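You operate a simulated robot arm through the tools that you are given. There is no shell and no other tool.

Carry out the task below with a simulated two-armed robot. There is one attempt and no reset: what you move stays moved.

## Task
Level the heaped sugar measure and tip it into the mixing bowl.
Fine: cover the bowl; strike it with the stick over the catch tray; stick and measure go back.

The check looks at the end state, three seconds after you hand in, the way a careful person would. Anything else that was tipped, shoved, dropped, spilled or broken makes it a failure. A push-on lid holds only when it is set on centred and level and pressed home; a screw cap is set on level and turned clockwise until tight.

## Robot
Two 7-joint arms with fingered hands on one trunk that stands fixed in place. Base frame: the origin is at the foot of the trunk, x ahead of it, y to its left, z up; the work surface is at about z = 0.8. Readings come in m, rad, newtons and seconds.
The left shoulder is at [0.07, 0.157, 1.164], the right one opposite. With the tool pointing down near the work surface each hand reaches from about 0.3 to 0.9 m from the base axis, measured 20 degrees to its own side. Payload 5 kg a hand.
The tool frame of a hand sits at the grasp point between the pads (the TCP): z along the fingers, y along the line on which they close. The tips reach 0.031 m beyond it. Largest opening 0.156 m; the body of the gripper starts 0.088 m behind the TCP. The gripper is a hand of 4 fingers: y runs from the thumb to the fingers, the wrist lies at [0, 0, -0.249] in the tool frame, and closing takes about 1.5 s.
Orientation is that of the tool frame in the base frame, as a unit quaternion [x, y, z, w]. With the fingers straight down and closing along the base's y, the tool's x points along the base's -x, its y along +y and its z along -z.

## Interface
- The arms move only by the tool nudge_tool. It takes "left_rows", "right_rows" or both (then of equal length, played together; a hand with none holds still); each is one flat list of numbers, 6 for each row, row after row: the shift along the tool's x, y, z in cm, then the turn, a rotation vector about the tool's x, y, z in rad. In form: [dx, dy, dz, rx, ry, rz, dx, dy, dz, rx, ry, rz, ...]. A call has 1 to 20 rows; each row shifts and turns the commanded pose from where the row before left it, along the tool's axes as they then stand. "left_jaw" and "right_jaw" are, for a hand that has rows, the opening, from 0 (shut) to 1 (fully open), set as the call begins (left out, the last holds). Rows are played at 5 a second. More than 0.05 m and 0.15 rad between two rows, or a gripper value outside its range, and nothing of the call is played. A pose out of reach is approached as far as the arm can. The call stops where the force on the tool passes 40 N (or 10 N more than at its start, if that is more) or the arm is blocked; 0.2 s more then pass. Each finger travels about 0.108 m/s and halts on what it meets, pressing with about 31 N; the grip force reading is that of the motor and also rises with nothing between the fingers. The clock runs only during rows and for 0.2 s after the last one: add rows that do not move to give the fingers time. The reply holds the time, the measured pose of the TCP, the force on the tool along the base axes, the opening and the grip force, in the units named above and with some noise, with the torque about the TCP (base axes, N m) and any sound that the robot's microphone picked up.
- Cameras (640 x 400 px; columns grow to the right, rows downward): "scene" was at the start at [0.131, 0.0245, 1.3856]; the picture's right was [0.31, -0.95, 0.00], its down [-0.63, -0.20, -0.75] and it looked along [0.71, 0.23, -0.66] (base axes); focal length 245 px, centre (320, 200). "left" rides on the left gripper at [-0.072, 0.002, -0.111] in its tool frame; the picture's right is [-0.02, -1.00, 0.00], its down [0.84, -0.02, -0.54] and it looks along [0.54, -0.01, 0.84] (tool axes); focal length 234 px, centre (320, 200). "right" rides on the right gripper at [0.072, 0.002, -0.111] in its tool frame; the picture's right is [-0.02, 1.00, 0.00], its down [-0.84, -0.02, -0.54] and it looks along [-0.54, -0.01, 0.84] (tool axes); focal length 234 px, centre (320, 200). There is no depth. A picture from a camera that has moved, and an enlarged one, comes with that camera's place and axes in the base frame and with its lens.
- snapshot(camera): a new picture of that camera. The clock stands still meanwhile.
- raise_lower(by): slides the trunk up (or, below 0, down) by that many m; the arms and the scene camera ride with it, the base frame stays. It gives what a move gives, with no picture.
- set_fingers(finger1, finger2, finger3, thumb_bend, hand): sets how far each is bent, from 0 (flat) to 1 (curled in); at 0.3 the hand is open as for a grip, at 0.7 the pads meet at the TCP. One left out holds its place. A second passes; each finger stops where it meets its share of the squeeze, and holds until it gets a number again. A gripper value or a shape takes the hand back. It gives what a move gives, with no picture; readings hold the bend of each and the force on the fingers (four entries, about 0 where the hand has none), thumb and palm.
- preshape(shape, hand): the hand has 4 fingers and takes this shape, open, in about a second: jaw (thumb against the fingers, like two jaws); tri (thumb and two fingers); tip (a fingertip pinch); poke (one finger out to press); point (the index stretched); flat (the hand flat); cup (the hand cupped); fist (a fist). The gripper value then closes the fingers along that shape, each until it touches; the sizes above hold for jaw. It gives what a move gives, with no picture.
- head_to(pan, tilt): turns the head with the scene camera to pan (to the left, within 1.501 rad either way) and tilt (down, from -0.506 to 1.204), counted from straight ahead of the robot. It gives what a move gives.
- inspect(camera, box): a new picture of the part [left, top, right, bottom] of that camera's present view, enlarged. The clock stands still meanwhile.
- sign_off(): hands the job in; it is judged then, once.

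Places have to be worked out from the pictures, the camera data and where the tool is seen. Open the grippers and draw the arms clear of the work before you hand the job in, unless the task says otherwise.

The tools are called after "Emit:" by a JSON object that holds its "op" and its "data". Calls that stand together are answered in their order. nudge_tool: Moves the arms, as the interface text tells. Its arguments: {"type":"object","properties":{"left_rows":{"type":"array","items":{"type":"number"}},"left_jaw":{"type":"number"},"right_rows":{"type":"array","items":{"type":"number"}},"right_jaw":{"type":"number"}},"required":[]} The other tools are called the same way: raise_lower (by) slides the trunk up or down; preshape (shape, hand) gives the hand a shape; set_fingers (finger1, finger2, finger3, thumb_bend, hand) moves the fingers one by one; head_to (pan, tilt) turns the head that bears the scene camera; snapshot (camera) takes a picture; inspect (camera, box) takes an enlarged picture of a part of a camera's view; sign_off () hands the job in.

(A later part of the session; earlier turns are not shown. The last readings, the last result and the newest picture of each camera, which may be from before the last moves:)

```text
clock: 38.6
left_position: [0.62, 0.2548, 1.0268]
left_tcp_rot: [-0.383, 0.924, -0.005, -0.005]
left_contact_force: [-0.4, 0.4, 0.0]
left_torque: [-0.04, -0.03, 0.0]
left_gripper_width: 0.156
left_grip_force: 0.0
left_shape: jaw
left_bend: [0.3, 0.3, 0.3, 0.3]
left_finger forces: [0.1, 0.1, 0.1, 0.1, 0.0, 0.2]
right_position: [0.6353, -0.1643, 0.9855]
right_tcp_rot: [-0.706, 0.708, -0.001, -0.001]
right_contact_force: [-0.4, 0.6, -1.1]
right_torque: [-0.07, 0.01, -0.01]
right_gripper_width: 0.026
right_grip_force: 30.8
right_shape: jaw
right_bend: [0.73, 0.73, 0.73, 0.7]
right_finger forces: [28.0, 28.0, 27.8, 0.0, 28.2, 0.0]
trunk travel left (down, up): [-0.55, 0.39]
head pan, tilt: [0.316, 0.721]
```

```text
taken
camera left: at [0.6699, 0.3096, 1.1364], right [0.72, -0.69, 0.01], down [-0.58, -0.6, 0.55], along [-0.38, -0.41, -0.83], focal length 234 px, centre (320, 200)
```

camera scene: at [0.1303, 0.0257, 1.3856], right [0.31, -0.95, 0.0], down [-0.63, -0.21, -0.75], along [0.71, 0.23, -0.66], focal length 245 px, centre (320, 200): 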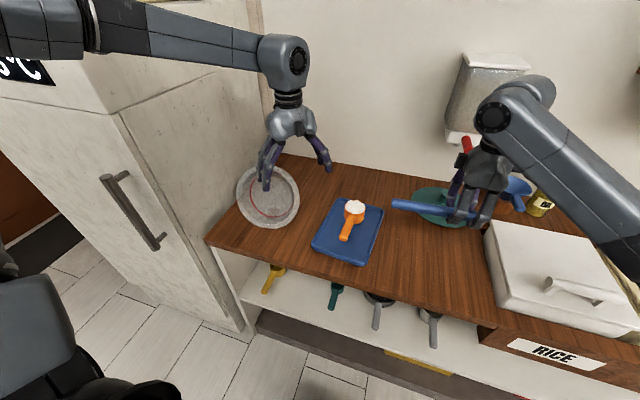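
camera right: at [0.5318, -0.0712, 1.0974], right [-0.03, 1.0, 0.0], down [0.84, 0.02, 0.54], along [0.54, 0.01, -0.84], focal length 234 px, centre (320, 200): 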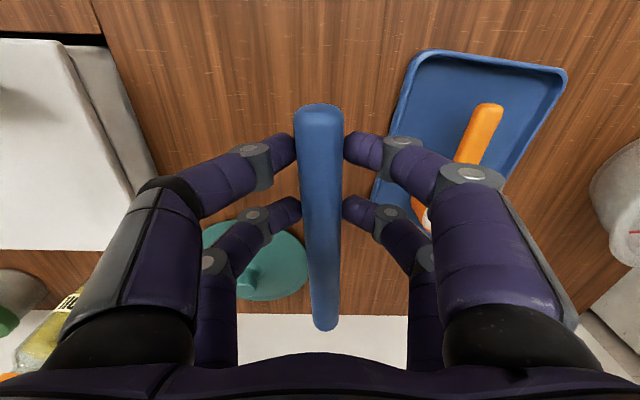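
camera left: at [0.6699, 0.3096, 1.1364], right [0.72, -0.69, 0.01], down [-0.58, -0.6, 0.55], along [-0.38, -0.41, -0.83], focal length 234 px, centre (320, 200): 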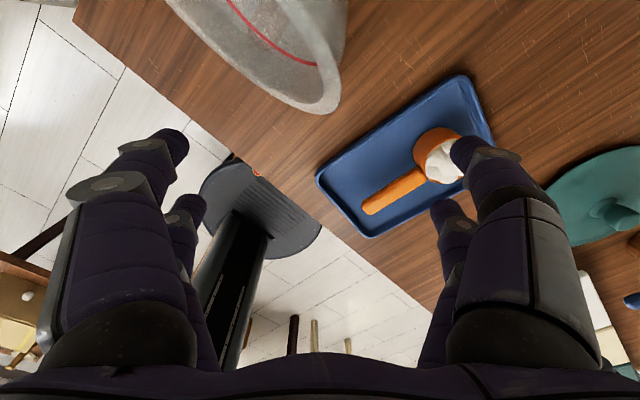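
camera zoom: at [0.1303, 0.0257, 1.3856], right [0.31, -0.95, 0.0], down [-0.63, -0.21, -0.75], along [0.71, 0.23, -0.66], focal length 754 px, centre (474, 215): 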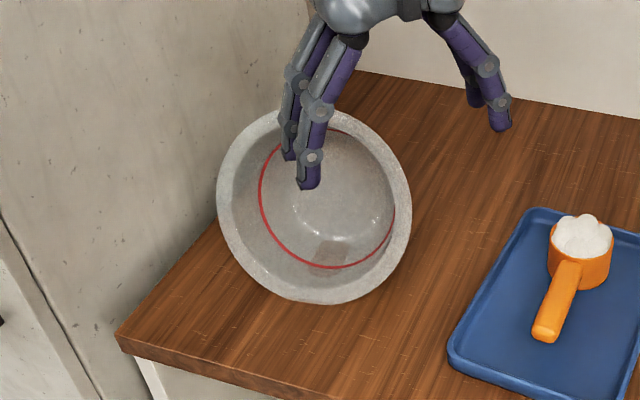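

The bowl was knocked onto its side (opening toward the robot) by the wrist during the rehearsal; it is empty, so it can be stood up again. I take more views of it to plan how to right it with a controlled grip.

Emit:
{"op": "snapshot", "data": {"camera": "right"}}

Emit:
{"op": "head_to", "data": {"pan": 0.5, "tilt": 0.75}}

Emit:
{"op": "inspect", "data": {"camera": "scene", "box": [240, 120, 420, 240]}}

```text
taken
camera right: at [0.6362, -0.2375, 1.0976], right [-1.0, 0.03, 0.0], down [0.02, 0.84, 0.54], along [0.01, 0.54, -0.84], focal length 234 px, centre (320, 200)
```

right: 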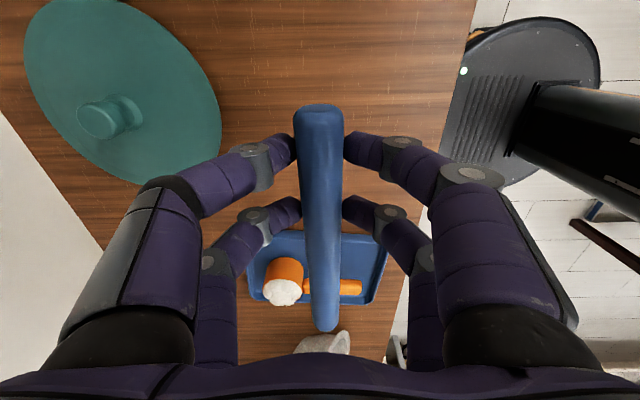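

```text
clock: 39.3
left_position: [0.6217, 0.2542, 1.0268]
left_tcp_rot: [-0.382, 0.924, -0.004, -0.004]
left_contact_force: [0.1, -0.2, -0.1]
left_torque: [0.01, -0.03, -0.01]
left_gripper_width: 0.156
left_grip_force: 0.1
left_shape: jaw
left_bend: [0.3, 0.3, 0.3, 0.3]
left_finger forces: [0.0, 0.0, 0.0, 0.0, 0.0, 0.0]
right_position: [0.6366, -0.1659, 0.9847]
right_tcp_rot: [-0.707, 0.708, -0.001, 0.0]
right_contact_force: [0.0, -0.1, -0.1]
right_torque: [0.0, 0.01, -0.03]
right_gripper_width: 0.0258
right_grip_force: 31.2
right_shape: jaw
right_bend: [0.73, 0.73, 0.73, 0.7]
right_finger forces: [28.0, 28.0, 27.8, 0.0, 28.2, 0.0]
trunk travel left (down, up): [-0.55, 0.39]
head pan, tilt: [0.499, 0.75]
```

```text
3.33 times, centred on (330, 180) of scene
camera zoom: at [0.1241, 0.0376, 1.3831], right [0.48, -0.88, 0.0], down [-0.6, -0.33, -0.73], along [0.64, 0.35, -0.68], focal length 816 px, centre (287, 267)
```

zoom: 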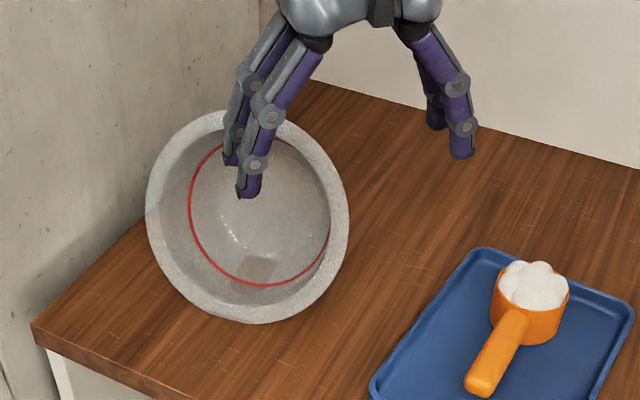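

From these views the bowl lies on its conical side, opening toward the robot (axis about 33° above horizontal), rim centre about [0.64, 0.36, 0.885]. I raise the left hand clear and orient it for pinching the right side of the rim: yaw about 9°, leaning forward about 48°.

Emit:
{"op": "nudge_tool", "data": {"left_rows": [0, 0, -3.2, 0, 0, 0, 0, 0, -3.2, 0, 0, 0, 0, 0, -3.2, 0, 0, 0, 0, 0, 0, 0, 0, 0.127, 0, 0, 0, 0, 0, 0.127, 0, 0, 0, 0, 0, 0.127, 0, 0, 0, 0, 0, 0.127, 0, 0, 0, 0, 0, 0.127, 0, 0, 0, 0, -0.14, 0, 0, 0, 0, 0, -0.14, 0, 0, 0, 0, 0, -0.14, 0, 0, 0, 0, 0, -0.14, 0, 0, 0, 0, 0, -0.14, 0, 0, 0, 0, 0, -0.14, 0, 0, 0, 0, 0, 0, 0], "left_jaw": 0.6}}

Emit:
{"op": "snapshot", "data": {"camera": "scene"}}

Emit:
{"op": "snapshot", "data": {"camera": "left"}}

```text
clock: 42.5
left_position: [0.6213, 0.2572, 1.1212]
left_tcp_rot: [-0.071, 0.911, 0.024, 0.405]
left_contact_force: [-0.2, 1.3, -1.2]
left_torque: [-0.02, -0.04, 0.0]
left_gripper_width: 0.0942
left_grip_force: 0.0
left_shape: jaw
left_bend: [0.32, 0.32, 0.32, 0.7]
left_finger forces: [0.0, 0.0, 0.1, 0.1, 0.0, 0.0]
right_position: [0.6375, -0.1659, 0.9835]
right_tcp_rot: [-0.707, 0.708, 0.0, -0.001]
right_contact_force: [0.2, -1.1, -0.1]
right_torque: [-0.03, 0.01, 0.01]
right_gripper_width: 0.026
right_grip_force: 30.9
right_shape: jaw
right_bend: [0.73, 0.73, 0.73, 0.7]
right_finger forces: [27.9, 28.1, 27.7, 0.0, 28.2, 0.0]
trunk travel left (down, up): [-0.55, 0.39]
head pan, tilt: [0.499, 0.75]
```

```text
taken
camera scene: at [0.1245, 0.0384, 1.383], right [0.48, -0.88, 0.0], down [-0.6, -0.33, -0.73], along [0.64, 0.35, -0.68], focal length 245 px, centre (320, 200)
```

scene: 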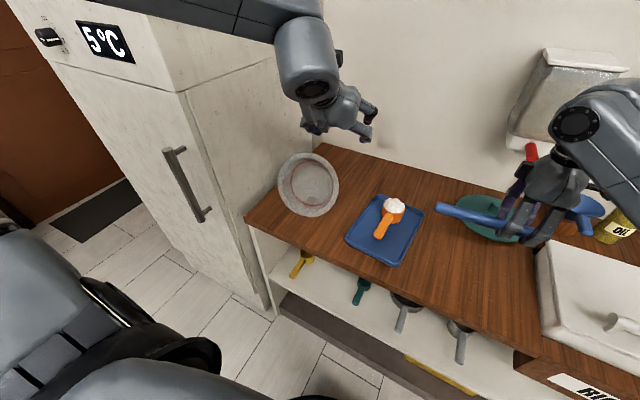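

```text
taken
camera left: at [0.5873, 0.2549, 1.2488], right [0.16, -0.99, 0.03], down [-0.95, -0.17, -0.26], along [0.26, 0.01, -0.97], focal length 234 px, centre (320, 200)
```

left: 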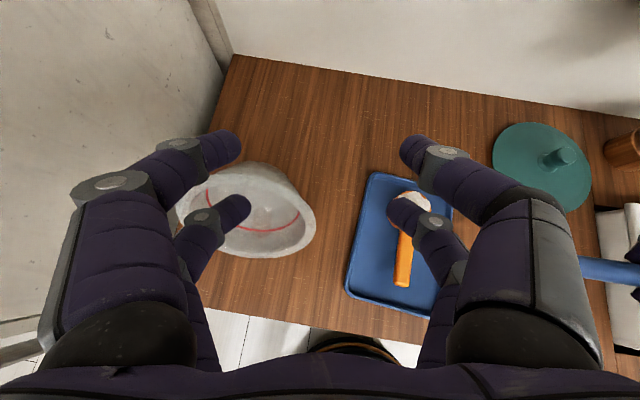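

The left camera now sees the tipped bowl from above; I enlarge it.

Emit:
{"op": "inspect", "data": {"camera": "left", "box": [160, 120, 480, 320]}}

Emit:
{"op": "inspect", "data": {"camera": "scene", "box": [240, 120, 420, 270]}}

```text
2.00 times, centred on (320, 220) of left
camera zoom: at [0.5873, 0.2549, 1.2488], right [0.16, -0.99, 0.03], down [-0.95, -0.17, -0.26], along [0.26, 0.01, -0.97], focal length 468 px, centre (320, 160)
```

zoom: 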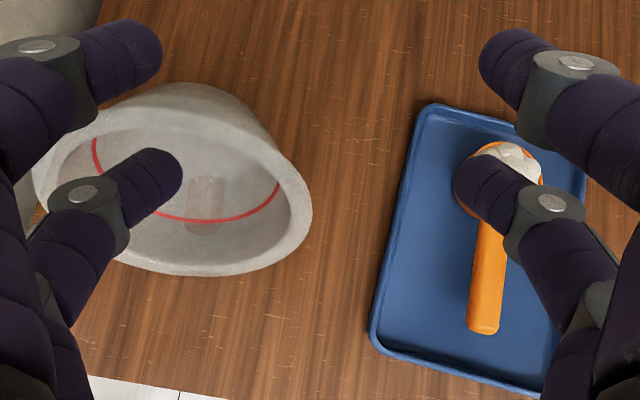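

```text
2.67 times, centred on (330, 195) of scene
camera zoom: at [0.1245, 0.0384, 1.383], right [0.48, -0.88, 0.0], down [-0.6, -0.33, -0.73], along [0.64, 0.35, -0.68], focal length 653 px, centre (293, 213)
```

zoom: 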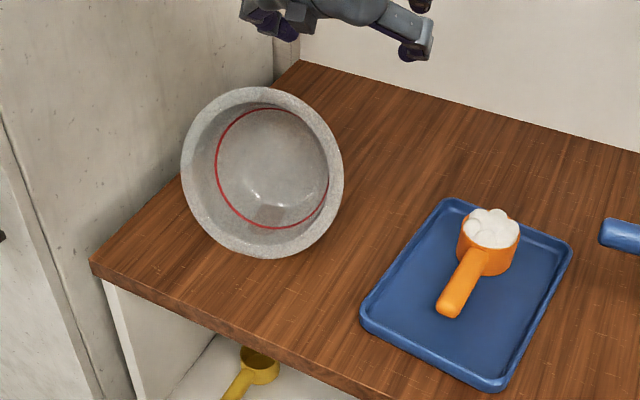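

The rim centre comes out near [0.641, 0.366, 0.886], right rim point near [0.65, 0.259, 0.886]. I align the left hand with the bowl wall there (fingers inside, thumb outside) and go to a stand-off in front of it, while the right hand backs off 5 cm.

Emit:
{"op": "nudge_tool", "data": {"left_rows": [0, 0, 0, -0.121, -0.0465, 0.0026, 0, 0, 0, -0.121, -0.0465, 0.0026, 0, 0, 0, -0.121, -0.0465, 0.0026, 0, 0, 0, -0.121, -0.0465, 0.0026, 3.68, -1.49, 1.15, 0, 0, 0, 3.68, -1.49, 1.15, 0, 0, 0, 3.68, -1.49, 1.15, 0, 0, 0, 3.68, -1.49, 1.15, 0, 0, 0, 3.68, -1.49, 1.15, 0, 0, 0, 0, 0, 0, 0, 0, 0], "right_rows": [1.7, 0, 0, 0, 0, 0, 1.7, 0, 0, 0, 0, 0, 1.7, 0, 0, 0, 0, 0, 0, 0, 0, 0, 0, 0, 0, 0, 0, 0, 0, 0, 0, 0, 0, 0, 0, 0, 0, 0, 0, 0, 0, 0, 0, 0, 0, 0, 0, 0, 0, 0, 0, 0, 0, 0, 0, 0, 0, 0, 0, 0]}}

Emit:
{"op": "snapshot", "data": {"camera": "left"}}

Emit:
{"op": "inspect", "data": {"camera": "scene", "box": [200, 80, 420, 270]}}

```text
clock: 44.7
left_position: [0.5995, 0.2202, 0.9203]
left_tcp_rot: [-0.158, 0.838, 0.25, 0.458]
left_contact_force: [-0.8, 0.1, 0.4]
left_torque: [0.01, 0.0, -0.03]
left_gripper_width: 0.0938
left_grip_force: 0.1
left_shape: jaw
left_bend: [0.32, 0.32, 0.32, 0.7]
left_finger forces: [0.1, 0.0, 0.0, 0.0, 0.0, 0.0]
right_position: [0.6371, -0.2155, 0.9846]
right_tcp_rot: [-0.706, 0.708, 0.0, 0.0]
right_contact_force: [0.4, 0.3, -1.2]
right_torque: [-0.04, 0.01, 0.02]
right_gripper_width: 0.026
right_grip_force: 31.0
right_shape: jaw
right_bend: [0.73, 0.73, 0.73, 0.7]
right_finger forces: [28.1, 27.9, 27.8, 0.0, 28.0, 0.0]
trunk travel left (down, up): [-0.55, 0.39]
head pan, tilt: [0.499, 0.75]
```

```text
taken
camera left: at [0.5596, 0.1614, 1.0312], right [0.51, -0.82, -0.25], down [-0.81, -0.35, -0.47], along [0.3, 0.44, -0.85], focal length 234 px, centre (320, 200)
```

left: 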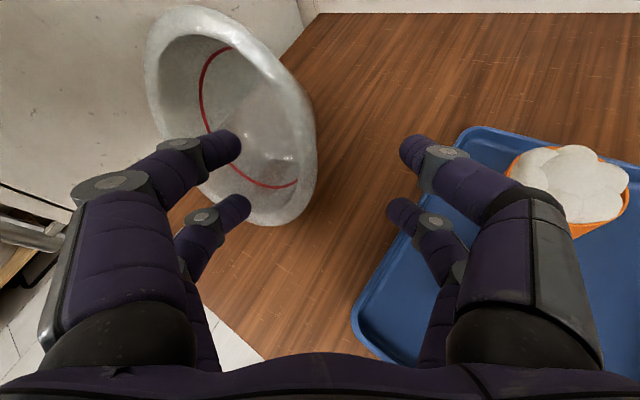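

```text
2.11 times, centred on (310, 175) of scene
camera zoom: at [0.1229, 0.0378, 1.3833], right [0.48, -0.88, 0.0], down [-0.6, -0.33, -0.73], along [0.64, 0.35, -0.68], focal length 516 px, centre (341, 253)
```

zoom: 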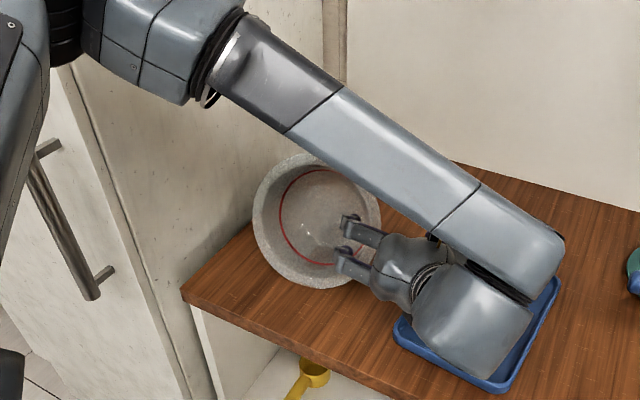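

The wall's edge is about 1 cm toward the inner fingers from the line of approach. I shift 1 cm that way, advance 6 cm along the fingers and look again.

Emit:
{"op": "nudge_tool", "data": {"left_rows": [0, 1.0, 0, 0, 0, 0, 0, 0, 2, 0, 0, 0, 0, 0, 2, 0, 0, 0, 0, 0, 2, 0, 0, 0, 0, 0, 0, 0, 0, 0]}}

Emit:
{"op": "snapshot", "data": {"camera": "left"}}

Emit:
{"op": "inspect", "data": {"camera": "scene", "box": [240, 120, 420, 270]}}

```text
clock: 45.9
left_position: [0.6353, 0.262, 0.897]
left_tcp_rot: [-0.157, 0.838, 0.251, 0.458]
left_contact_force: [0.0, -0.4, -1.0]
left_torque: [-0.02, -0.01, 0.03]
left_gripper_width: 0.0941
left_grip_force: 0.0
left_shape: jaw
left_bend: [0.32, 0.32, 0.32, 0.7]
left_finger forces: [0.0, 0.0, 0.0, 0.0, 0.0, 0.1]
right_position: [0.637, -0.2149, 0.9853]
right_tcp_rot: [-0.706, 0.708, 0.0, 0.0]
right_contact_force: [-0.3, -0.2, -0.9]
right_torque: [-0.03, -0.02, -0.02]
right_gripper_width: 0.0261
right_grip_force: 30.0
right_shape: jaw
right_bend: [0.73, 0.73, 0.73, 0.7]
right_finger forces: [28.0, 28.0, 27.8, 0.1, 28.2, 0.1]
trunk travel left (down, up): [-0.55, 0.39]
head pan, tilt: [0.499, 0.75]
```

```text
taken
camera left: at [0.5967, 0.2034, 1.0078], right [0.51, -0.82, -0.26], down [-0.81, -0.35, -0.47], along [0.29, 0.44, -0.85], focal length 234 px, centre (320, 200)
```

left: 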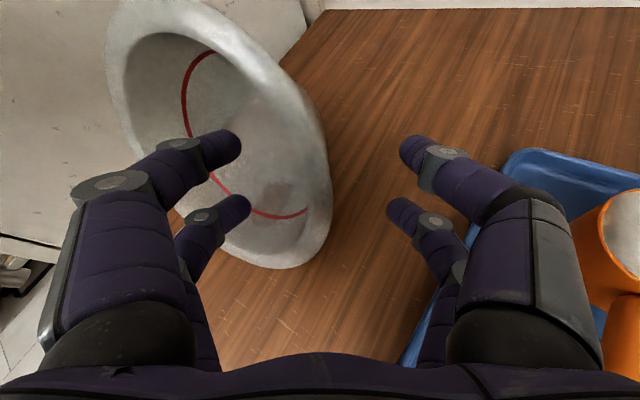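

```text
2.67 times, centred on (330, 195) of scene
camera zoom: at [0.1238, 0.0376, 1.3831], right [0.48, -0.88, 0.0], down [-0.6, -0.33, -0.73], along [0.64, 0.35, -0.68], focal length 653 px, centre (293, 213)
```

zoom: 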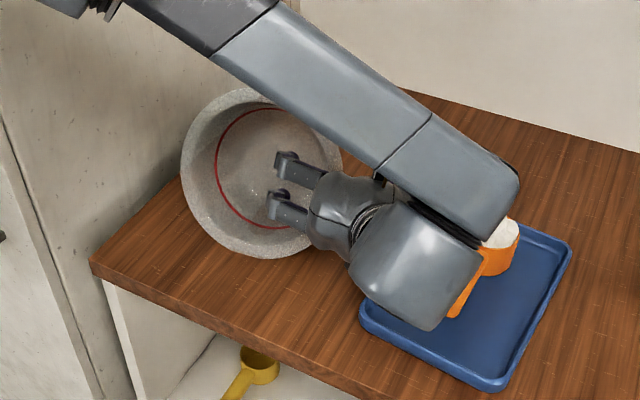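

The fingers straddle the rim wall with the wall on the midline. I advance 2.5 cm more and close gently on it.

Emit:
{"op": "nudge_tool", "data": {"left_rows": [0, 0, 1.3, 0, 0, 0, 0, 0, 1.2, 0, 0, 0, 0, 0, 0, 0, 0, 0]}}

Emit:
{"op": "nudge_tool", "data": {"left_rows": [0, 0, 0, 0, 0, 0, 0, 0, 0, 0, 0, 0, 0, 0, 0, 0, 0, 0, 0, 0, 0, 0, 0, 0, 0, 0, 0, 0, 0, 0], "left_jaw": 0.0}}

Emit:
{"op": "snapshot", "data": {"camera": "left"}}

Emit:
{"op": "inspect", "data": {"camera": "scene", "box": [240, 120, 420, 270]}}

```text
clock: 46.7
left_position: [0.6519, 0.2753, 0.8861]
left_tcp_rot: [-0.158, 0.838, 0.251, 0.458]
left_contact_force: [0.5, -0.1, 0.5]
left_torque: [-0.01, 0.04, -0.01]
left_gripper_width: 0.094
left_grip_force: 0.1
left_shape: jaw
left_bend: [0.32, 0.32, 0.32, 0.7]
left_finger forces: [0.1, 0.1, 0.0, 0.0, 0.1, 0.0]
right_position: [0.6373, -0.2172, 0.9842]
right_tcp_rot: [-0.706, 0.708, 0.0, -0.001]
right_contact_force: [-1.0, 0.2, -0.6]
right_torque: [0.01, 0.0, 0.01]
right_gripper_width: 0.0256
right_grip_force: 31.0
right_shape: jaw
right_bend: [0.73, 0.73, 0.73, 0.7]
right_finger forces: [28.0, 28.0, 27.8, 0.0, 28.2, 0.0]
trunk travel left (down, up): [-0.55, 0.39]
head pan, tilt: [0.499, 0.75]
```

```text
clock: 47.9
left_position: [0.6536, 0.2756, 0.8851]
left_tcp_rot: [-0.157, 0.839, 0.25, 0.458]
left_contact_force: [-0.2, 0.2, -0.4]
left_torque: [-0.04, -0.01, 0.0]
left_gripper_width: 0.005
left_grip_force: 31.2
left_shape: jaw
left_bend: [0.72, 0.71, 0.71, 0.7]
left_finger forces: [26.9, 28.0, 27.7, 0.0, 27.8, 0.1]
right_position: [0.6375, -0.2158, 0.9853]
right_tcp_rot: [-0.707, 0.708, 0.0, 0.0]
right_contact_force: [-0.2, -0.8, -1.4]
right_torque: [0.0, -0.01, 0.03]
right_gripper_width: 0.0259
right_grip_force: 30.8
right_shape: jaw
right_bend: [0.73, 0.73, 0.73, 0.7]
right_finger forces: [27.9, 28.0, 27.7, 0.0, 28.2, 0.0]
trunk travel left (down, up): [-0.55, 0.39]
head pan, tilt: [0.499, 0.75]
```

```text
taken
camera left: at [0.6141, 0.2174, 0.9962], right [0.51, -0.82, -0.26], down [-0.81, -0.35, -0.47], along [0.29, 0.44, -0.85], focal length 234 px, centre (320, 200)
```

left: 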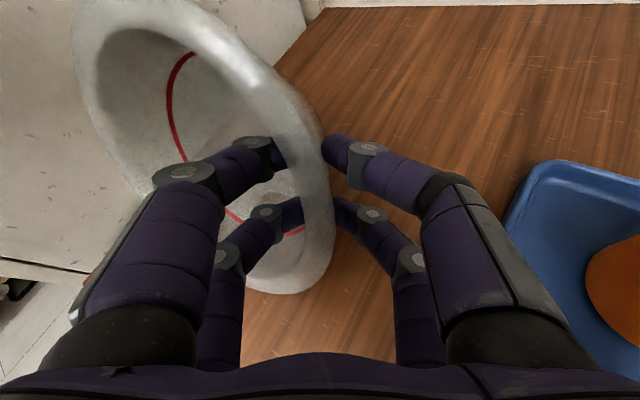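

```text
2.67 times, centred on (330, 195) of scene
camera zoom: at [0.1241, 0.038, 1.3831], right [0.48, -0.88, 0.0], down [-0.6, -0.33, -0.73], along [0.64, 0.35, -0.68], focal length 653 px, centre (293, 213)
```

zoom: 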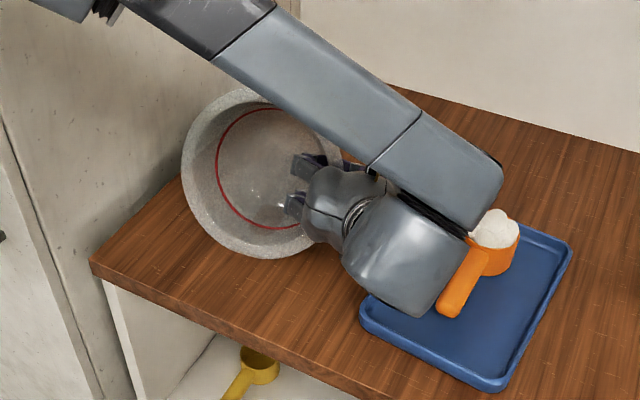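

The wall is held between the pads (about 5 mm thick, 28 N). I lift 5 cm straight up and look whether the bowl follows without slipping.

Emit:
{"op": "nudge_tool", "data": {"left_rows": [-1.06, 0.345, -0.57, 0, 0, 0, -1.06, 0.345, -0.57, 0, 0, 0, -1.06, 0.345, -0.57, 0, 0, 0, -1.06, 0.345, -0.57, 0, 0, 0, 0, 0, 0, 0, 0, 0]}}

Emit:
{"op": "inspect", "data": {"camera": "scene", "box": [220, 100, 420, 270]}}

Emit:
{"op": "snapshot", "data": {"camera": "left"}}

```text
clock: 49.1
left_position: [0.6545, 0.2775, 0.9333]
left_tcp_rot: [-0.157, 0.839, 0.25, 0.457]
left_contact_force: [-0.3, 0.0, -2.2]
left_torque: [-0.27, 0.03, -0.02]
left_gripper_width: 0.0052
left_grip_force: 30.8
left_shape: jaw
left_bend: [0.72, 0.71, 0.71, 0.7]
left_finger forces: [28.7, 28.1, 29.5, 0.0, 27.7, 0.0]
right_position: [0.6385, -0.216, 0.9849]
right_tcp_rot: [-0.706, 0.708, 0.0, 0.0]
right_contact_force: [0.6, -0.1, -1.0]
right_torque: [-0.01, 0.02, 0.05]
right_gripper_width: 0.0258
right_grip_force: 30.8
right_shape: jaw
right_bend: [0.73, 0.73, 0.73, 0.7]
right_finger forces: [28.0, 28.0, 27.7, 0.1, 28.2, 0.0]
trunk travel left (down, up): [-0.55, 0.39]
head pan, tilt: [0.499, 0.75]
```

```text
2.35 times, centred on (320, 185) of scene
camera zoom: at [0.1246, 0.0382, 1.383], right [0.48, -0.88, 0.0], down [-0.6, -0.33, -0.73], along [0.64, 0.35, -0.68], focal length 576 px, centre (320, 235)
```

zoom: 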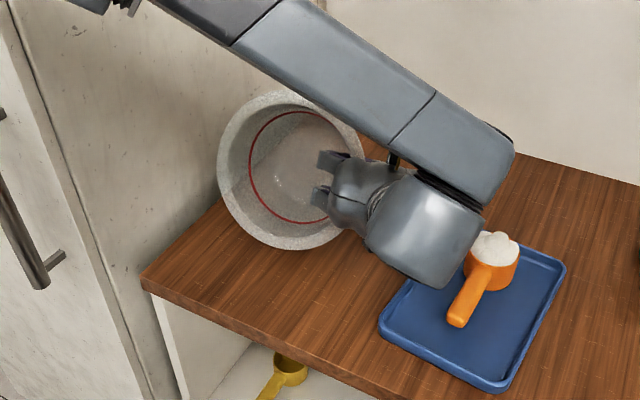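

```text
taken
camera left: at [0.6149, 0.2183, 1.045], right [0.51, -0.82, -0.26], down [-0.81, -0.35, -0.47], along [0.29, 0.44, -0.85], focal length 234 px, centre (320, 200)
```

left: 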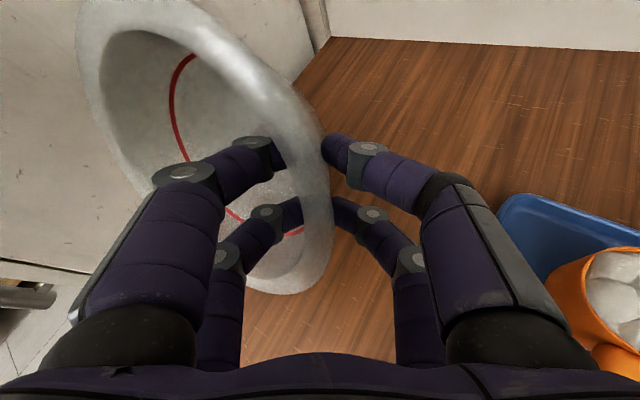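

The bowl follows firmly (about 0.25 kg). I now rotate it upright about its rim diameter in small steps.

Emit:
{"op": "nudge_tool", "data": {"left_rows": [0, 0, 0, 0, 0.0724, 0.0433, 0, 0, 0, 0, 0.0724, 0.0433, 0, 0, 0, 0, 0.0724, 0.0433, 0, 0, 0, 0, 0.0724, 0.0433, 0, 0, 0, 0, 0.0724, 0.0433, 0, 0, 0, 0, 0.0724, 0.0433, 0, 0, 0, 0, 0.0724, 0.0433, 0, 0, 0, 0, 0.0724, 0.0433, 0, 0, 0, 0, 0.0724, 0.0433, 0, 0, 0, 0, 0.0724, 0.0433, 0, 0, 0, 0, 0.0724, 0.0433, 0, 0, 0, 0, 0.0724, 0.0433, 0, 0, 0, 0, 0, 0]}}

Emit:
{"op": "snapshot", "data": {"camera": "scene"}}

Emit:
{"op": "snapshot", "data": {"camera": "left"}}

```text
clock: 51.9
left_position: [0.6544, 0.2765, 0.934]
left_tcp_rot: [-0.035, 0.963, 0.266, -0.011]
left_contact_force: [-0.9, 0.4, -1.9]
left_torque: [-0.26, -0.02, 0.0]
left_gripper_width: 0.005
left_grip_force: 31.5
left_shape: jaw
left_bend: [0.72, 0.71, 0.71, 0.71]
left_finger forces: [28.5, 30.0, 29.0, 0.0, 29.7, 0.1]
right_position: [0.6372, -0.2157, 0.9852]
right_tcp_rot: [-0.706, 0.708, -0.001, 0.001]
right_contact_force: [-0.7, 0.4, -1.3]
right_torque: [-0.04, 0.0, -0.02]
right_gripper_width: 0.0259
right_grip_force: 31.0
right_shape: jaw
right_bend: [0.73, 0.73, 0.73, 0.7]
right_finger forces: [28.1, 27.9, 27.8, 0.0, 28.1, 0.0]
trunk travel left (down, up): [-0.55, 0.39]
head pan, tilt: [0.499, 0.75]
```

```text
taken
camera scene: at [0.1237, 0.0379, 1.3831], right [0.48, -0.88, 0.0], down [-0.6, -0.33, -0.73], along [0.64, 0.35, -0.68], focal length 245 px, centre (320, 200)
```

scene: 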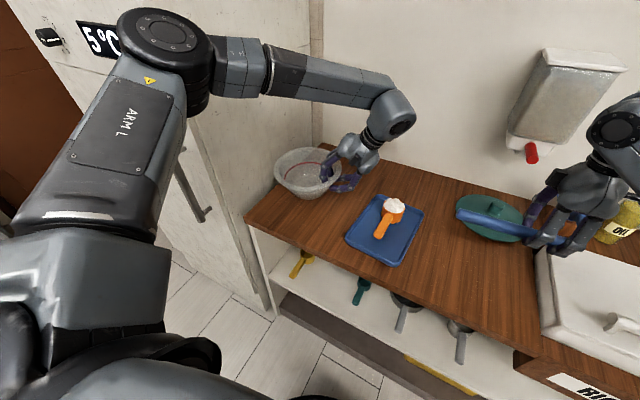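

```text
taken
camera left: at [0.7297, 0.2265, 1.0292], right [0.08, -0.85, -0.52], down [-0.81, -0.36, 0.46], along [-0.58, 0.38, -0.72], focal length 234 px, centre (320, 200)
```

left: 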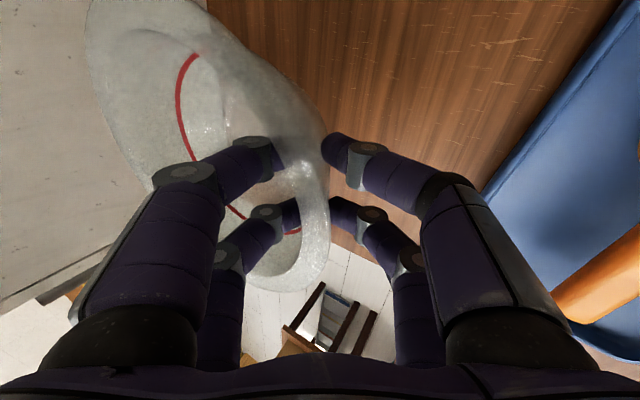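

The bowl now looks upright. I zoom in to judge its level before setting it down.

Emit:
{"op": "inspect", "data": {"camera": "scene", "box": [240, 110, 400, 230]}}

```text
3.33 times, centred on (320, 170) of scene
camera zoom: at [0.1237, 0.0379, 1.3831], right [0.48, -0.88, 0.0], down [-0.6, -0.33, -0.73], along [0.64, 0.35, -0.68], focal length 816 px, centre (320, 300)
```

zoom: 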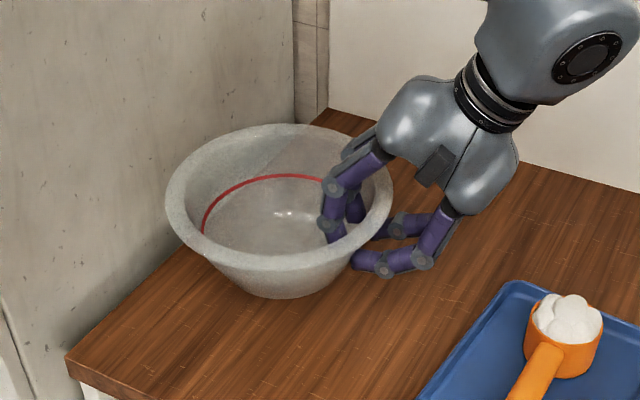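

It is upright within a few degrees. I correct that small tilt, shift it 1.5 cm to its old place, and lower most of the way.

Emit:
{"op": "nudge_tool", "data": {"left_rows": [0, 0, 0, -0.03, 0.058, 0.035, -0.51, -0.71, 1.32, 0, 0, 0, -0.51, -0.71, 1.32, 0, 0, 0, -0.51, -0.71, 1.32, 0, 0, 0, 0, 0, 0, 0, 0, 0]}}

Emit:
{"op": "inspect", "data": {"camera": "scene", "box": [240, 110, 400, 230]}}

```text
clock: 53.1
left_position: [0.6459, 0.2961, 0.8971]
left_tcp_rot: [-0.025, 0.959, 0.28, -0.043]
left_contact_force: [-0.4, -0.3, -3.0]
left_torque: [-0.26, -0.03, -0.01]
left_gripper_width: 0.0053
left_grip_force: 31.5
left_shape: jaw
left_bend: [0.72, 0.71, 0.71, 0.71]
left_finger forces: [28.6, 30.2, 28.9, 0.0, 30.1, 0.0]
left hand out of reach, approached as far as the arm can: row 1, 2, 3, 4
right_position: [0.6379, -0.2171, 0.9847]
right_tcp_rot: [-0.707, 0.708, 0.0, -0.001]
right_contact_force: [0.2, 0.0, -0.9]
right_torque: [0.01, 0.0, -0.03]
right_gripper_width: 0.0261
right_grip_force: 31.1
right_shape: jaw
right_bend: [0.73, 0.73, 0.73, 0.7]
right_finger forces: [28.0, 28.0, 27.8, 0.0, 28.2, 0.0]
trunk travel left (down, up): [-0.55, 0.39]
head pan, tilt: [0.499, 0.75]
```

```text
3.33 times, centred on (320, 170) of scene
camera zoom: at [0.1241, 0.0379, 1.3831], right [0.48, -0.88, 0.0], down [-0.6, -0.33, -0.73], along [0.64, 0.35, -0.68], focal length 816 px, centre (320, 300)
```

zoom: 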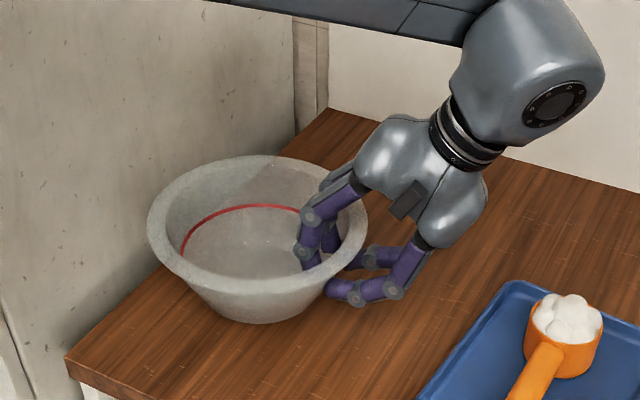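

The arm touched a joint limit and drifted slightly (bowl now about 2.5 cm short in x and 1.6 cm too far left). I try to move it back toward [0.675, 0.378] at this height.

Emit:
{"op": "nudge_tool", "data": {"left_rows": [-0.8, -0.47, -0.37, 0, 0, 0, -0.8, -0.47, -0.37, 0, 0, 0, -0.8, -0.47, -0.37, 0, 0, 0, 0, 0, 0, 0, 0, 0]}}

Emit:
{"op": "inspect", "data": {"camera": "scene", "box": [240, 110, 400, 230]}}

```text
clock: 54.1
left_position: [0.6506, 0.2968, 0.9067]
left_tcp_rot: [-0.023, 0.959, 0.279, -0.043]
left_contact_force: [0.7, -0.6, -2.1]
left_torque: [-0.26, -0.03, 0.02]
left_gripper_width: 0.0053
left_grip_force: 31.3
left_shape: jaw
left_bend: [0.72, 0.71, 0.71, 0.71]
left_finger forces: [28.6, 30.3, 28.9, 0.0, 30.2, 0.0]
left hand out of reach, approached as far as the arm can: row 1, 2, 3
right_position: [0.6371, -0.2164, 0.9847]
right_tcp_rot: [-0.706, 0.708, 0.001, 0.0]
right_contact_force: [-0.5, 0.9, -0.4]
right_torque: [-0.05, 0.02, 0.05]
right_gripper_width: 0.026
right_grip_force: 30.4
right_shape: jaw
right_bend: [0.73, 0.73, 0.73, 0.7]
right_finger forces: [28.0, 28.1, 27.8, 0.1, 28.1, 0.0]
trunk travel left (down, up): [-0.55, 0.39]
head pan, tilt: [0.499, 0.75]
```

```text
3.33 times, centred on (320, 170) of scene
camera zoom: at [0.1243, 0.0381, 1.3831], right [0.48, -0.88, 0.0], down [-0.6, -0.33, -0.73], along [0.64, 0.35, -0.68], focal length 816 px, centre (320, 300)
```

zoom: 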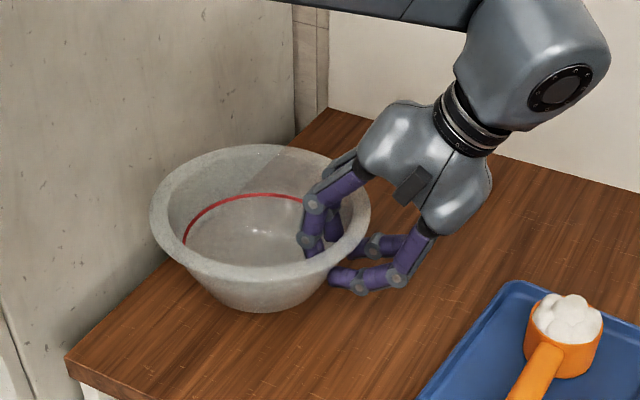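

This orientation is at the edge of the arm's range, so I simply lower the bowl straight down here and will re-seat it afterwards with an easier grip.

Emit:
{"op": "nudge_tool", "data": {"left_rows": [-0.05, -0.43, 0.67, 0, 0, 0, -0.05, -0.43, 0.67, 0, 0, 0, 0, 0, 0, 0, 0, 0]}}

Emit:
{"op": "inspect", "data": {"camera": "scene", "box": [240, 110, 400, 230]}}

```text
clock: 54.9
left_position: [0.6461, 0.3002, 0.8929]
left_tcp_rot: [-0.025, 0.959, 0.279, -0.043]
left_contact_force: [-0.7, 0.0, -2.2]
left_torque: [-0.3, -0.05, 0.02]
left_gripper_width: 0.0055
left_grip_force: 30.6
left_shape: jaw
left_bend: [0.72, 0.71, 0.71, 0.71]
left_finger forces: [28.6, 30.2, 28.9, 0.0, 30.1, 0.1]
left hand out of reach, approached as far as the arm can: row 1, 2
right_position: [0.6368, -0.216, 0.9849]
right_tcp_rot: [-0.706, 0.708, 0.0, 0.0]
right_contact_force: [0.1, -0.3, -0.7]
right_torque: [-0.03, 0.0, -0.03]
right_gripper_width: 0.0257
right_grip_force: 31.1
right_shape: jaw
right_bend: [0.73, 0.73, 0.73, 0.7]
right_finger forces: [28.0, 28.0, 27.8, 0.0, 28.2, 0.0]
trunk travel left (down, up): [-0.55, 0.39]
head pan, tilt: [0.499, 0.75]
```

```text
3.33 times, centred on (320, 170) of scene
camera zoom: at [0.1242, 0.038, 1.3831], right [0.48, -0.88, 0.0], down [-0.6, -0.33, -0.73], along [0.64, 0.35, -0.68], focal length 816 px, centre (320, 300)
```

zoom: 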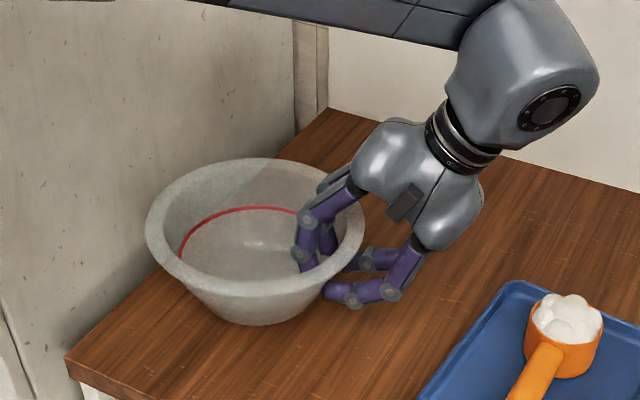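

Still about 1–1.5 cm above the table. I lower further in small steps, watching the force for contact.

Emit:
{"op": "nudge_tool", "data": {"left_rows": [-0.02, -0.27, 0.42, 0, 0, 0, -0.02, -0.27, 0.42, 0, 0, 0, -0.02, -0.27, 0.42, 0, 0, 0, 0, 0, 0, 0, 0, 0]}}

Emit:
{"op": "inspect", "data": {"camera": "scene", "box": [240, 110, 400, 230]}}

```text
clock: 55.9
left_position: [0.6416, 0.3049, 0.8816]
left_tcp_rot: [-0.024, 0.959, 0.28, -0.043]
left_contact_force: [0.2, -0.1, -3.1]
left_torque: [-0.26, -0.05, -0.02]
left_gripper_width: 0.0049
left_grip_force: 31.3
left_shape: jaw
left_bend: [0.72, 0.71, 0.71, 0.71]
left_finger forces: [28.6, 30.3, 29.0, 0.1, 30.1, 0.1]
left hand out of reach, approached as far as the arm can: row 2
right_position: [0.6377, -0.2152, 0.983]
right_tcp_rot: [-0.706, 0.708, 0.0, 0.0]
right_contact_force: [-0.7, 0.5, 0.1]
right_torque: [-0.04, 0.0, 0.01]
right_gripper_width: 0.0257
right_grip_force: 31.5
right_shape: jaw
right_bend: [0.73, 0.73, 0.73, 0.7]
right_finger forces: [28.0, 28.0, 27.8, 0.0, 28.2, 0.0]
trunk travel left (down, up): [-0.55, 0.39]
head pan, tilt: [0.499, 0.75]
```

```text
3.33 times, centred on (320, 170) of scene
camera zoom: at [0.1242, 0.038, 1.3831], right [0.48, -0.88, 0.0], down [-0.6, -0.33, -0.73], along [0.64, 0.35, -0.68], focal length 816 px, centre (320, 300)
```

zoom: 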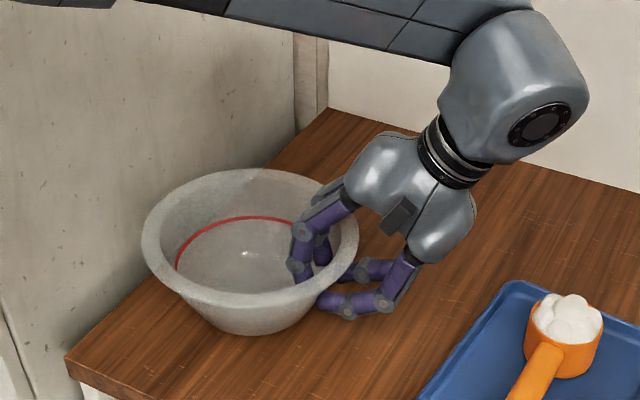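

Almost down. Two more small steps, watching for contact.

Emit:
{"op": "nudge_tool", "data": {"left_rows": [-0.02, -0.22, 0.33, 0, 0, 0, -0.02, -0.22, 0.33, 0, 0, 0, 0, 0, 0, 0, 0, 0]}}

Emit:
{"op": "inspect", "data": {"camera": "scene", "box": [240, 110, 400, 230]}}

```text
clock: 56.7
left_position: [0.6392, 0.3036, 0.8737]
left_tcp_rot: [-0.025, 0.959, 0.28, -0.043]
left_contact_force: [-0.3, -0.5, -2.8]
left_torque: [-0.28, -0.02, 0.0]
left_gripper_width: 0.0052
left_grip_force: 30.5
left_shape: jaw
left_bend: [0.72, 0.71, 0.71, 0.71]
left_finger forces: [28.6, 30.2, 28.9, 0.0, 30.2, 0.0]
left hand out of reach, approached as far as the arm can: row 1
right_position: [0.6371, -0.2159, 0.9851]
right_tcp_rot: [-0.707, 0.707, 0.0, 0.0]
right_contact_force: [-0.7, -0.6, -0.3]
right_torque: [-0.03, 0.0, 0.01]
right_gripper_width: 0.0259
right_grip_force: 31.2
right_shape: jaw
right_bend: [0.73, 0.73, 0.73, 0.7]
right_finger forces: [28.0, 28.1, 27.8, 0.0, 28.2, 0.0]
trunk travel left (down, up): [-0.55, 0.39]
head pan, tilt: [0.499, 0.75]
```

```text
3.33 times, centred on (320, 170) of scene
camera zoom: at [0.1243, 0.0381, 1.3831], right [0.48, -0.88, 0.0], down [-0.6, -0.33, -0.73], along [0.64, 0.35, -0.68], focal length 816 px, centre (320, 300)
```

zoom: 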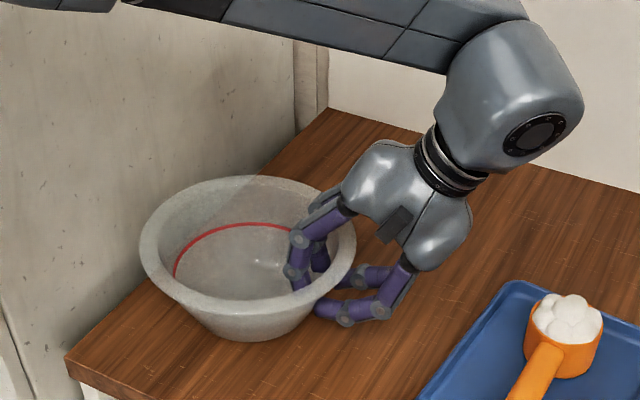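

No contact yet (force still just the bowl's weight). I continue lowering.

Emit:
{"op": "nudge_tool", "data": {"left_rows": [-0.02, -0.22, 0.33, 0, 0, 0, -0.02, -0.22, 0.33, 0, 0, 0, 0, 0, 0, 0, 0, 0]}}

Emit:
{"op": "inspect", "data": {"camera": "scene", "box": [240, 110, 400, 230]}}

```text
clock: 57.5
left_position: [0.6354, 0.3054, 0.8683]
left_tcp_rot: [-0.023, 0.959, 0.279, -0.044]
left_contact_force: [0.8, 0.6, -4.1]
left_torque: [-0.23, -0.03, -0.01]
left_gripper_width: 0.0052
left_grip_force: 31.1
left_shape: jaw
left_bend: [0.72, 0.71, 0.71, 0.71]
left_finger forces: [28.6, 30.1, 28.9, 0.0, 30.2, 0.1]
left hand out of reach, approached as far as the arm can: row 1
right_position: [0.6382, -0.2165, 0.9839]
right_tcp_rot: [-0.706, 0.708, 0.0, -0.001]
right_contact_force: [0.8, -0.5, -0.7]
right_torque: [-0.02, -0.02, 0.01]
right_gripper_width: 0.0259
right_grip_force: 31.0
right_shape: jaw
right_bend: [0.73, 0.73, 0.73, 0.7]
right_finger forces: [28.0, 28.0, 27.9, 0.0, 28.3, 0.0]
trunk travel left (down, up): [-0.55, 0.39]
head pan, tilt: [0.499, 0.75]
```

```text
3.33 times, centred on (320, 170) of scene
camera zoom: at [0.1242, 0.0381, 1.3831], right [0.48, -0.88, 0.0], down [-0.6, -0.33, -0.73], along [0.64, 0.35, -0.68], focal length 816 px, centre (320, 300)
```

zoom: 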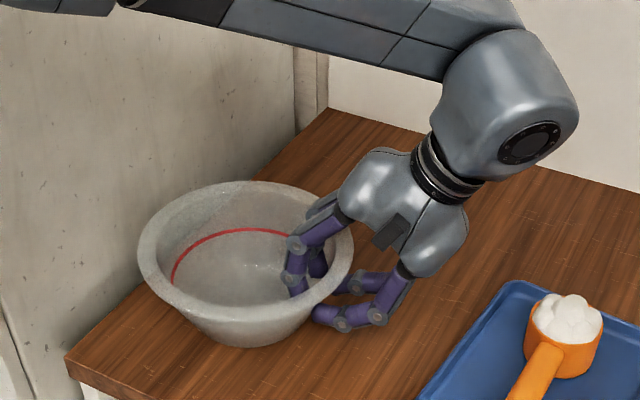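

Readings are ambiguous; one more small step down with several still rows.

Emit:
{"op": "nudge_tool", "data": {"left_rows": [-0.02, -0.22, 0.33, 0, 0, 0, -0.02, -0.22, 0.33, 0, 0, 0, 0, 0, 0, 0, 0, 0, 0, 0, 0, 0, 0, 0]}}

Emit:
{"op": "inspect", "data": {"camera": "scene", "box": [240, 110, 400, 230]}}

```text
clock: 58.5
left_position: [0.6344, 0.3072, 0.8645]
left_tcp_rot: [-0.023, 0.959, 0.28, -0.042]
left_contact_force: [5.1, -4.6, 13.9]
left_torque: [0.02, -0.04, -0.08]
left_gripper_width: 0.0053
left_grip_force: 30.6
left_shape: jaw
left_bend: [0.72, 0.71, 0.72, 0.71]
left_finger forces: [29.9, 32.1, 29.3, 0.0, 30.8, 0.1]
left hand out of reach, approached as far as the arm can: row 1
right_position: [0.6358, -0.2166, 0.9852]
right_tcp_rot: [-0.707, 0.707, 0.001, 0.0]
right_contact_force: [0.1, -0.3, -1.5]
right_torque: [-0.03, -0.01, -0.03]
right_gripper_width: 0.026
right_grip_force: 30.9
right_shape: jaw
right_bend: [0.73, 0.73, 0.73, 0.7]
right_finger forces: [28.1, 27.9, 27.8, 0.0, 28.3, 0.0]
trunk travel left (down, up): [-0.55, 0.39]
head pan, tilt: [0.499, 0.75]
```

```text
3.33 times, centred on (320, 170) of scene
camera zoom: at [0.1231, 0.0364, 1.3834], right [0.48, -0.88, 0.0], down [-0.6, -0.33, -0.73], along [0.64, 0.35, -0.68], focal length 816 px, centre (320, 300)
```

zoom: 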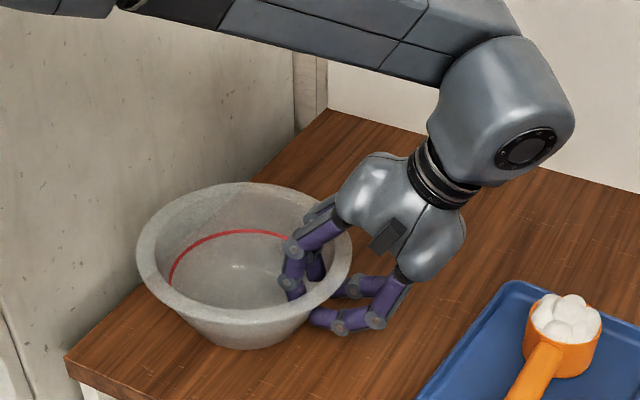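

The bowl is on the table (14 N upward). I relieve the pressure a little and open the jaw slightly to let go.

Emit:
{"op": "nudge_tool", "data": {"left_rows": [0.02, 0.15, -0.24, 0, 0, 0, 0, 0, 0, 0, 0, 0]}}

Emit:
{"op": "nudge_tool", "data": {"left_rows": [0, 0, 0, 0, 0, 0, 0, 0, 0, 0, 0, 0, 0, 0, 0, 0, 0, 0, 0, 0, 0, 0, 0, 0], "left_jaw": 0.3}}

Emit:
{"op": "inspect", "data": {"camera": "scene", "box": [240, 110, 400, 230]}}

Emit:
{"op": "snapshot", "data": {"camera": "left"}}

```text
clock: 59.1
left_position: [0.6335, 0.3064, 0.8645]
left_tcp_rot: [-0.025, 0.959, 0.28, -0.044]
left_contact_force: [2.7, -1.2, 6.0]
left_torque: [-0.06, -0.04, -0.05]
left_gripper_width: 0.0056
left_grip_force: 30.9
left_shape: jaw
left_bend: [0.72, 0.71, 0.72, 0.71]
left_finger forces: [29.6, 31.7, 29.4, 0.1, 30.8, 0.1]
right_position: [0.6359, -0.2159, 0.9832]
right_tcp_rot: [-0.707, 0.708, 0.0, 0.0]
right_contact_force: [0.7, -0.1, -0.2]
right_torque: [-0.01, 0.0, -0.03]
right_gripper_width: 0.0262
right_grip_force: 30.9
right_shape: jaw
right_bend: [0.73, 0.73, 0.73, 0.7]
right_finger forces: [28.0, 28.2, 27.8, 0.0, 28.3, 0.0]
trunk travel left (down, up): [-0.55, 0.39]
head pan, tilt: [0.499, 0.75]
```

```text
clock: 60.1
left_position: [0.6336, 0.3066, 0.8653]
left_tcp_rot: [-0.024, 0.959, 0.28, -0.044]
left_contact_force: [-0.2, 0.6, -0.9]
left_torque: [0.01, -0.04, -0.03]
left_gripper_width: 0.0463
left_grip_force: 0.1
left_shape: jaw
left_bend: [0.74, 0.74, 0.74, 0.7]
left_finger forces: [0.0, 0.0, 0.1, 0.0, 0.0, 0.0]
right_position: [0.637, -0.2163, 0.9838]
right_tcp_rot: [-0.706, 0.708, 0.0, 0.0]
right_contact_force: [0.3, -0.7, -0.1]
right_torque: [-0.02, -0.04, -0.02]
right_gripper_width: 0.0258
right_grip_force: 31.1
right_shape: jaw
right_bend: [0.73, 0.73, 0.73, 0.7]
right_finger forces: [28.0, 28.0, 27.9, 0.1, 28.3, 0.0]
trunk travel left (down, up): [-0.55, 0.39]
head pan, tilt: [0.499, 0.75]
```

```text
3.33 times, centred on (320, 170) of scene
camera zoom: at [0.124, 0.0379, 1.3831], right [0.48, -0.88, 0.0], down [-0.6, -0.33, -0.73], along [0.64, 0.35, -0.68], focal length 816 px, centre (320, 300)
```

zoom: 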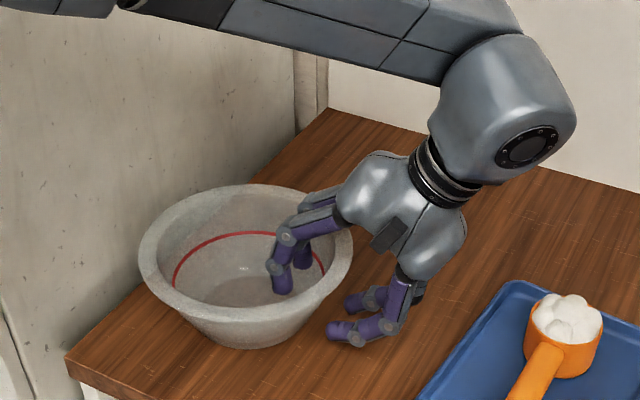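

```text
taken
camera left: at [0.7171, 0.2547, 0.9536], right [0.05, -0.84, -0.54], down [-0.78, -0.37, 0.51], along [-0.62, 0.4, -0.67], focal length 234 px, centre (320, 200)
```

left: 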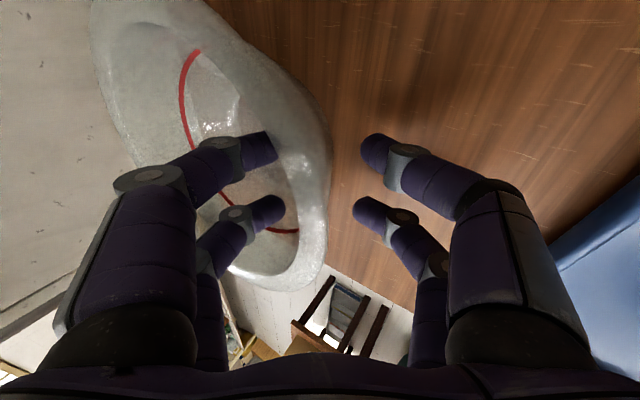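

The bowl stands upright again at about [0.625, 0.394]. I withdraw the left hand along its fingers and view the bowl freely.

Emit:
{"op": "nudge_tool", "data": {"left_rows": [0, 0, -2, 0, 0, 0, 0, 0, -3, 0, 0, 0, 0, 0, -4, 0, 0, 0, 0, 0, -4, 0, 0, 0, 0, 0, 0, 0, 0, 0]}}

Emit:
{"op": "snapshot", "data": {"camera": "scene"}}

Emit:
{"op": "inspect", "data": {"camera": "scene", "box": [240, 130, 360, 230]}}

```text
clock: 61.3
left_position: [0.6357, 0.2477, 0.9778]
left_tcp_rot: [-0.025, 0.959, 0.28, -0.045]
left_contact_force: [0.3, -0.6, -1.2]
left_torque: [0.03, 0.01, -0.01]
left_gripper_width: 0.0465
left_grip_force: 0.1
left_shape: jaw
left_bend: [0.74, 0.74, 0.74, 0.7]
left_finger forces: [0.1, 0.0, 0.0, 0.1, 0.0, 0.1]
left hand out of reach, approached as far as the arm can: row 3, 4
right_position: [0.637, -0.2152, 0.9844]
right_tcp_rot: [-0.706, 0.708, 0.0, 0.0]
right_contact_force: [0.1, 0.4, -1.0]
right_torque: [-0.03, 0.0, 0.02]
right_gripper_width: 0.0261
right_grip_force: 30.9
right_shape: jaw
right_bend: [0.73, 0.73, 0.73, 0.7]
right_finger forces: [28.1, 28.0, 27.8, 0.0, 28.1, 0.1]
trunk travel left (down, up): [-0.55, 0.39]
head pan, tilt: [0.499, 0.75]
```

```text
taken
camera scene: at [0.1244, 0.0383, 1.383], right [0.48, -0.88, 0.0], down [-0.6, -0.33, -0.73], along [0.64, 0.35, -0.68], focal length 245 px, centre (320, 200)
```

scene: 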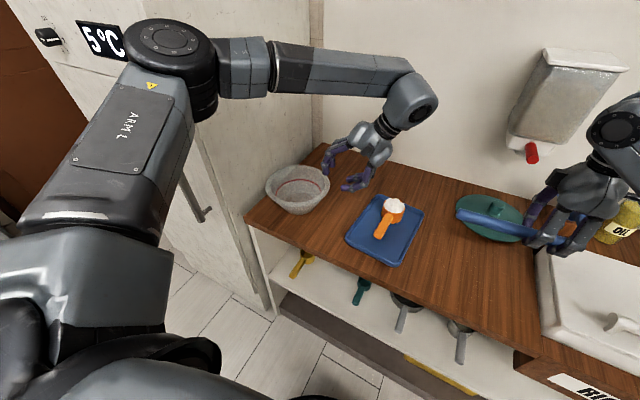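

```text
4.00 times, centred on (300, 180) of scene
camera zoom: at [0.1244, 0.0383, 1.383], right [0.48, -0.88, 0.0], down [-0.6, -0.33, -0.73], along [0.64, 0.35, -0.68], focal length 980 px, centre (400, 280)
```

zoom: 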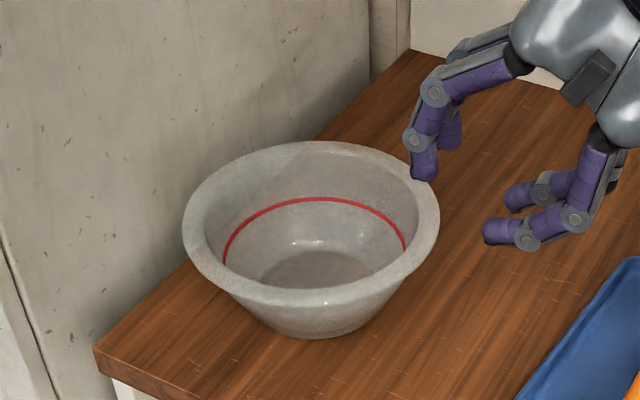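

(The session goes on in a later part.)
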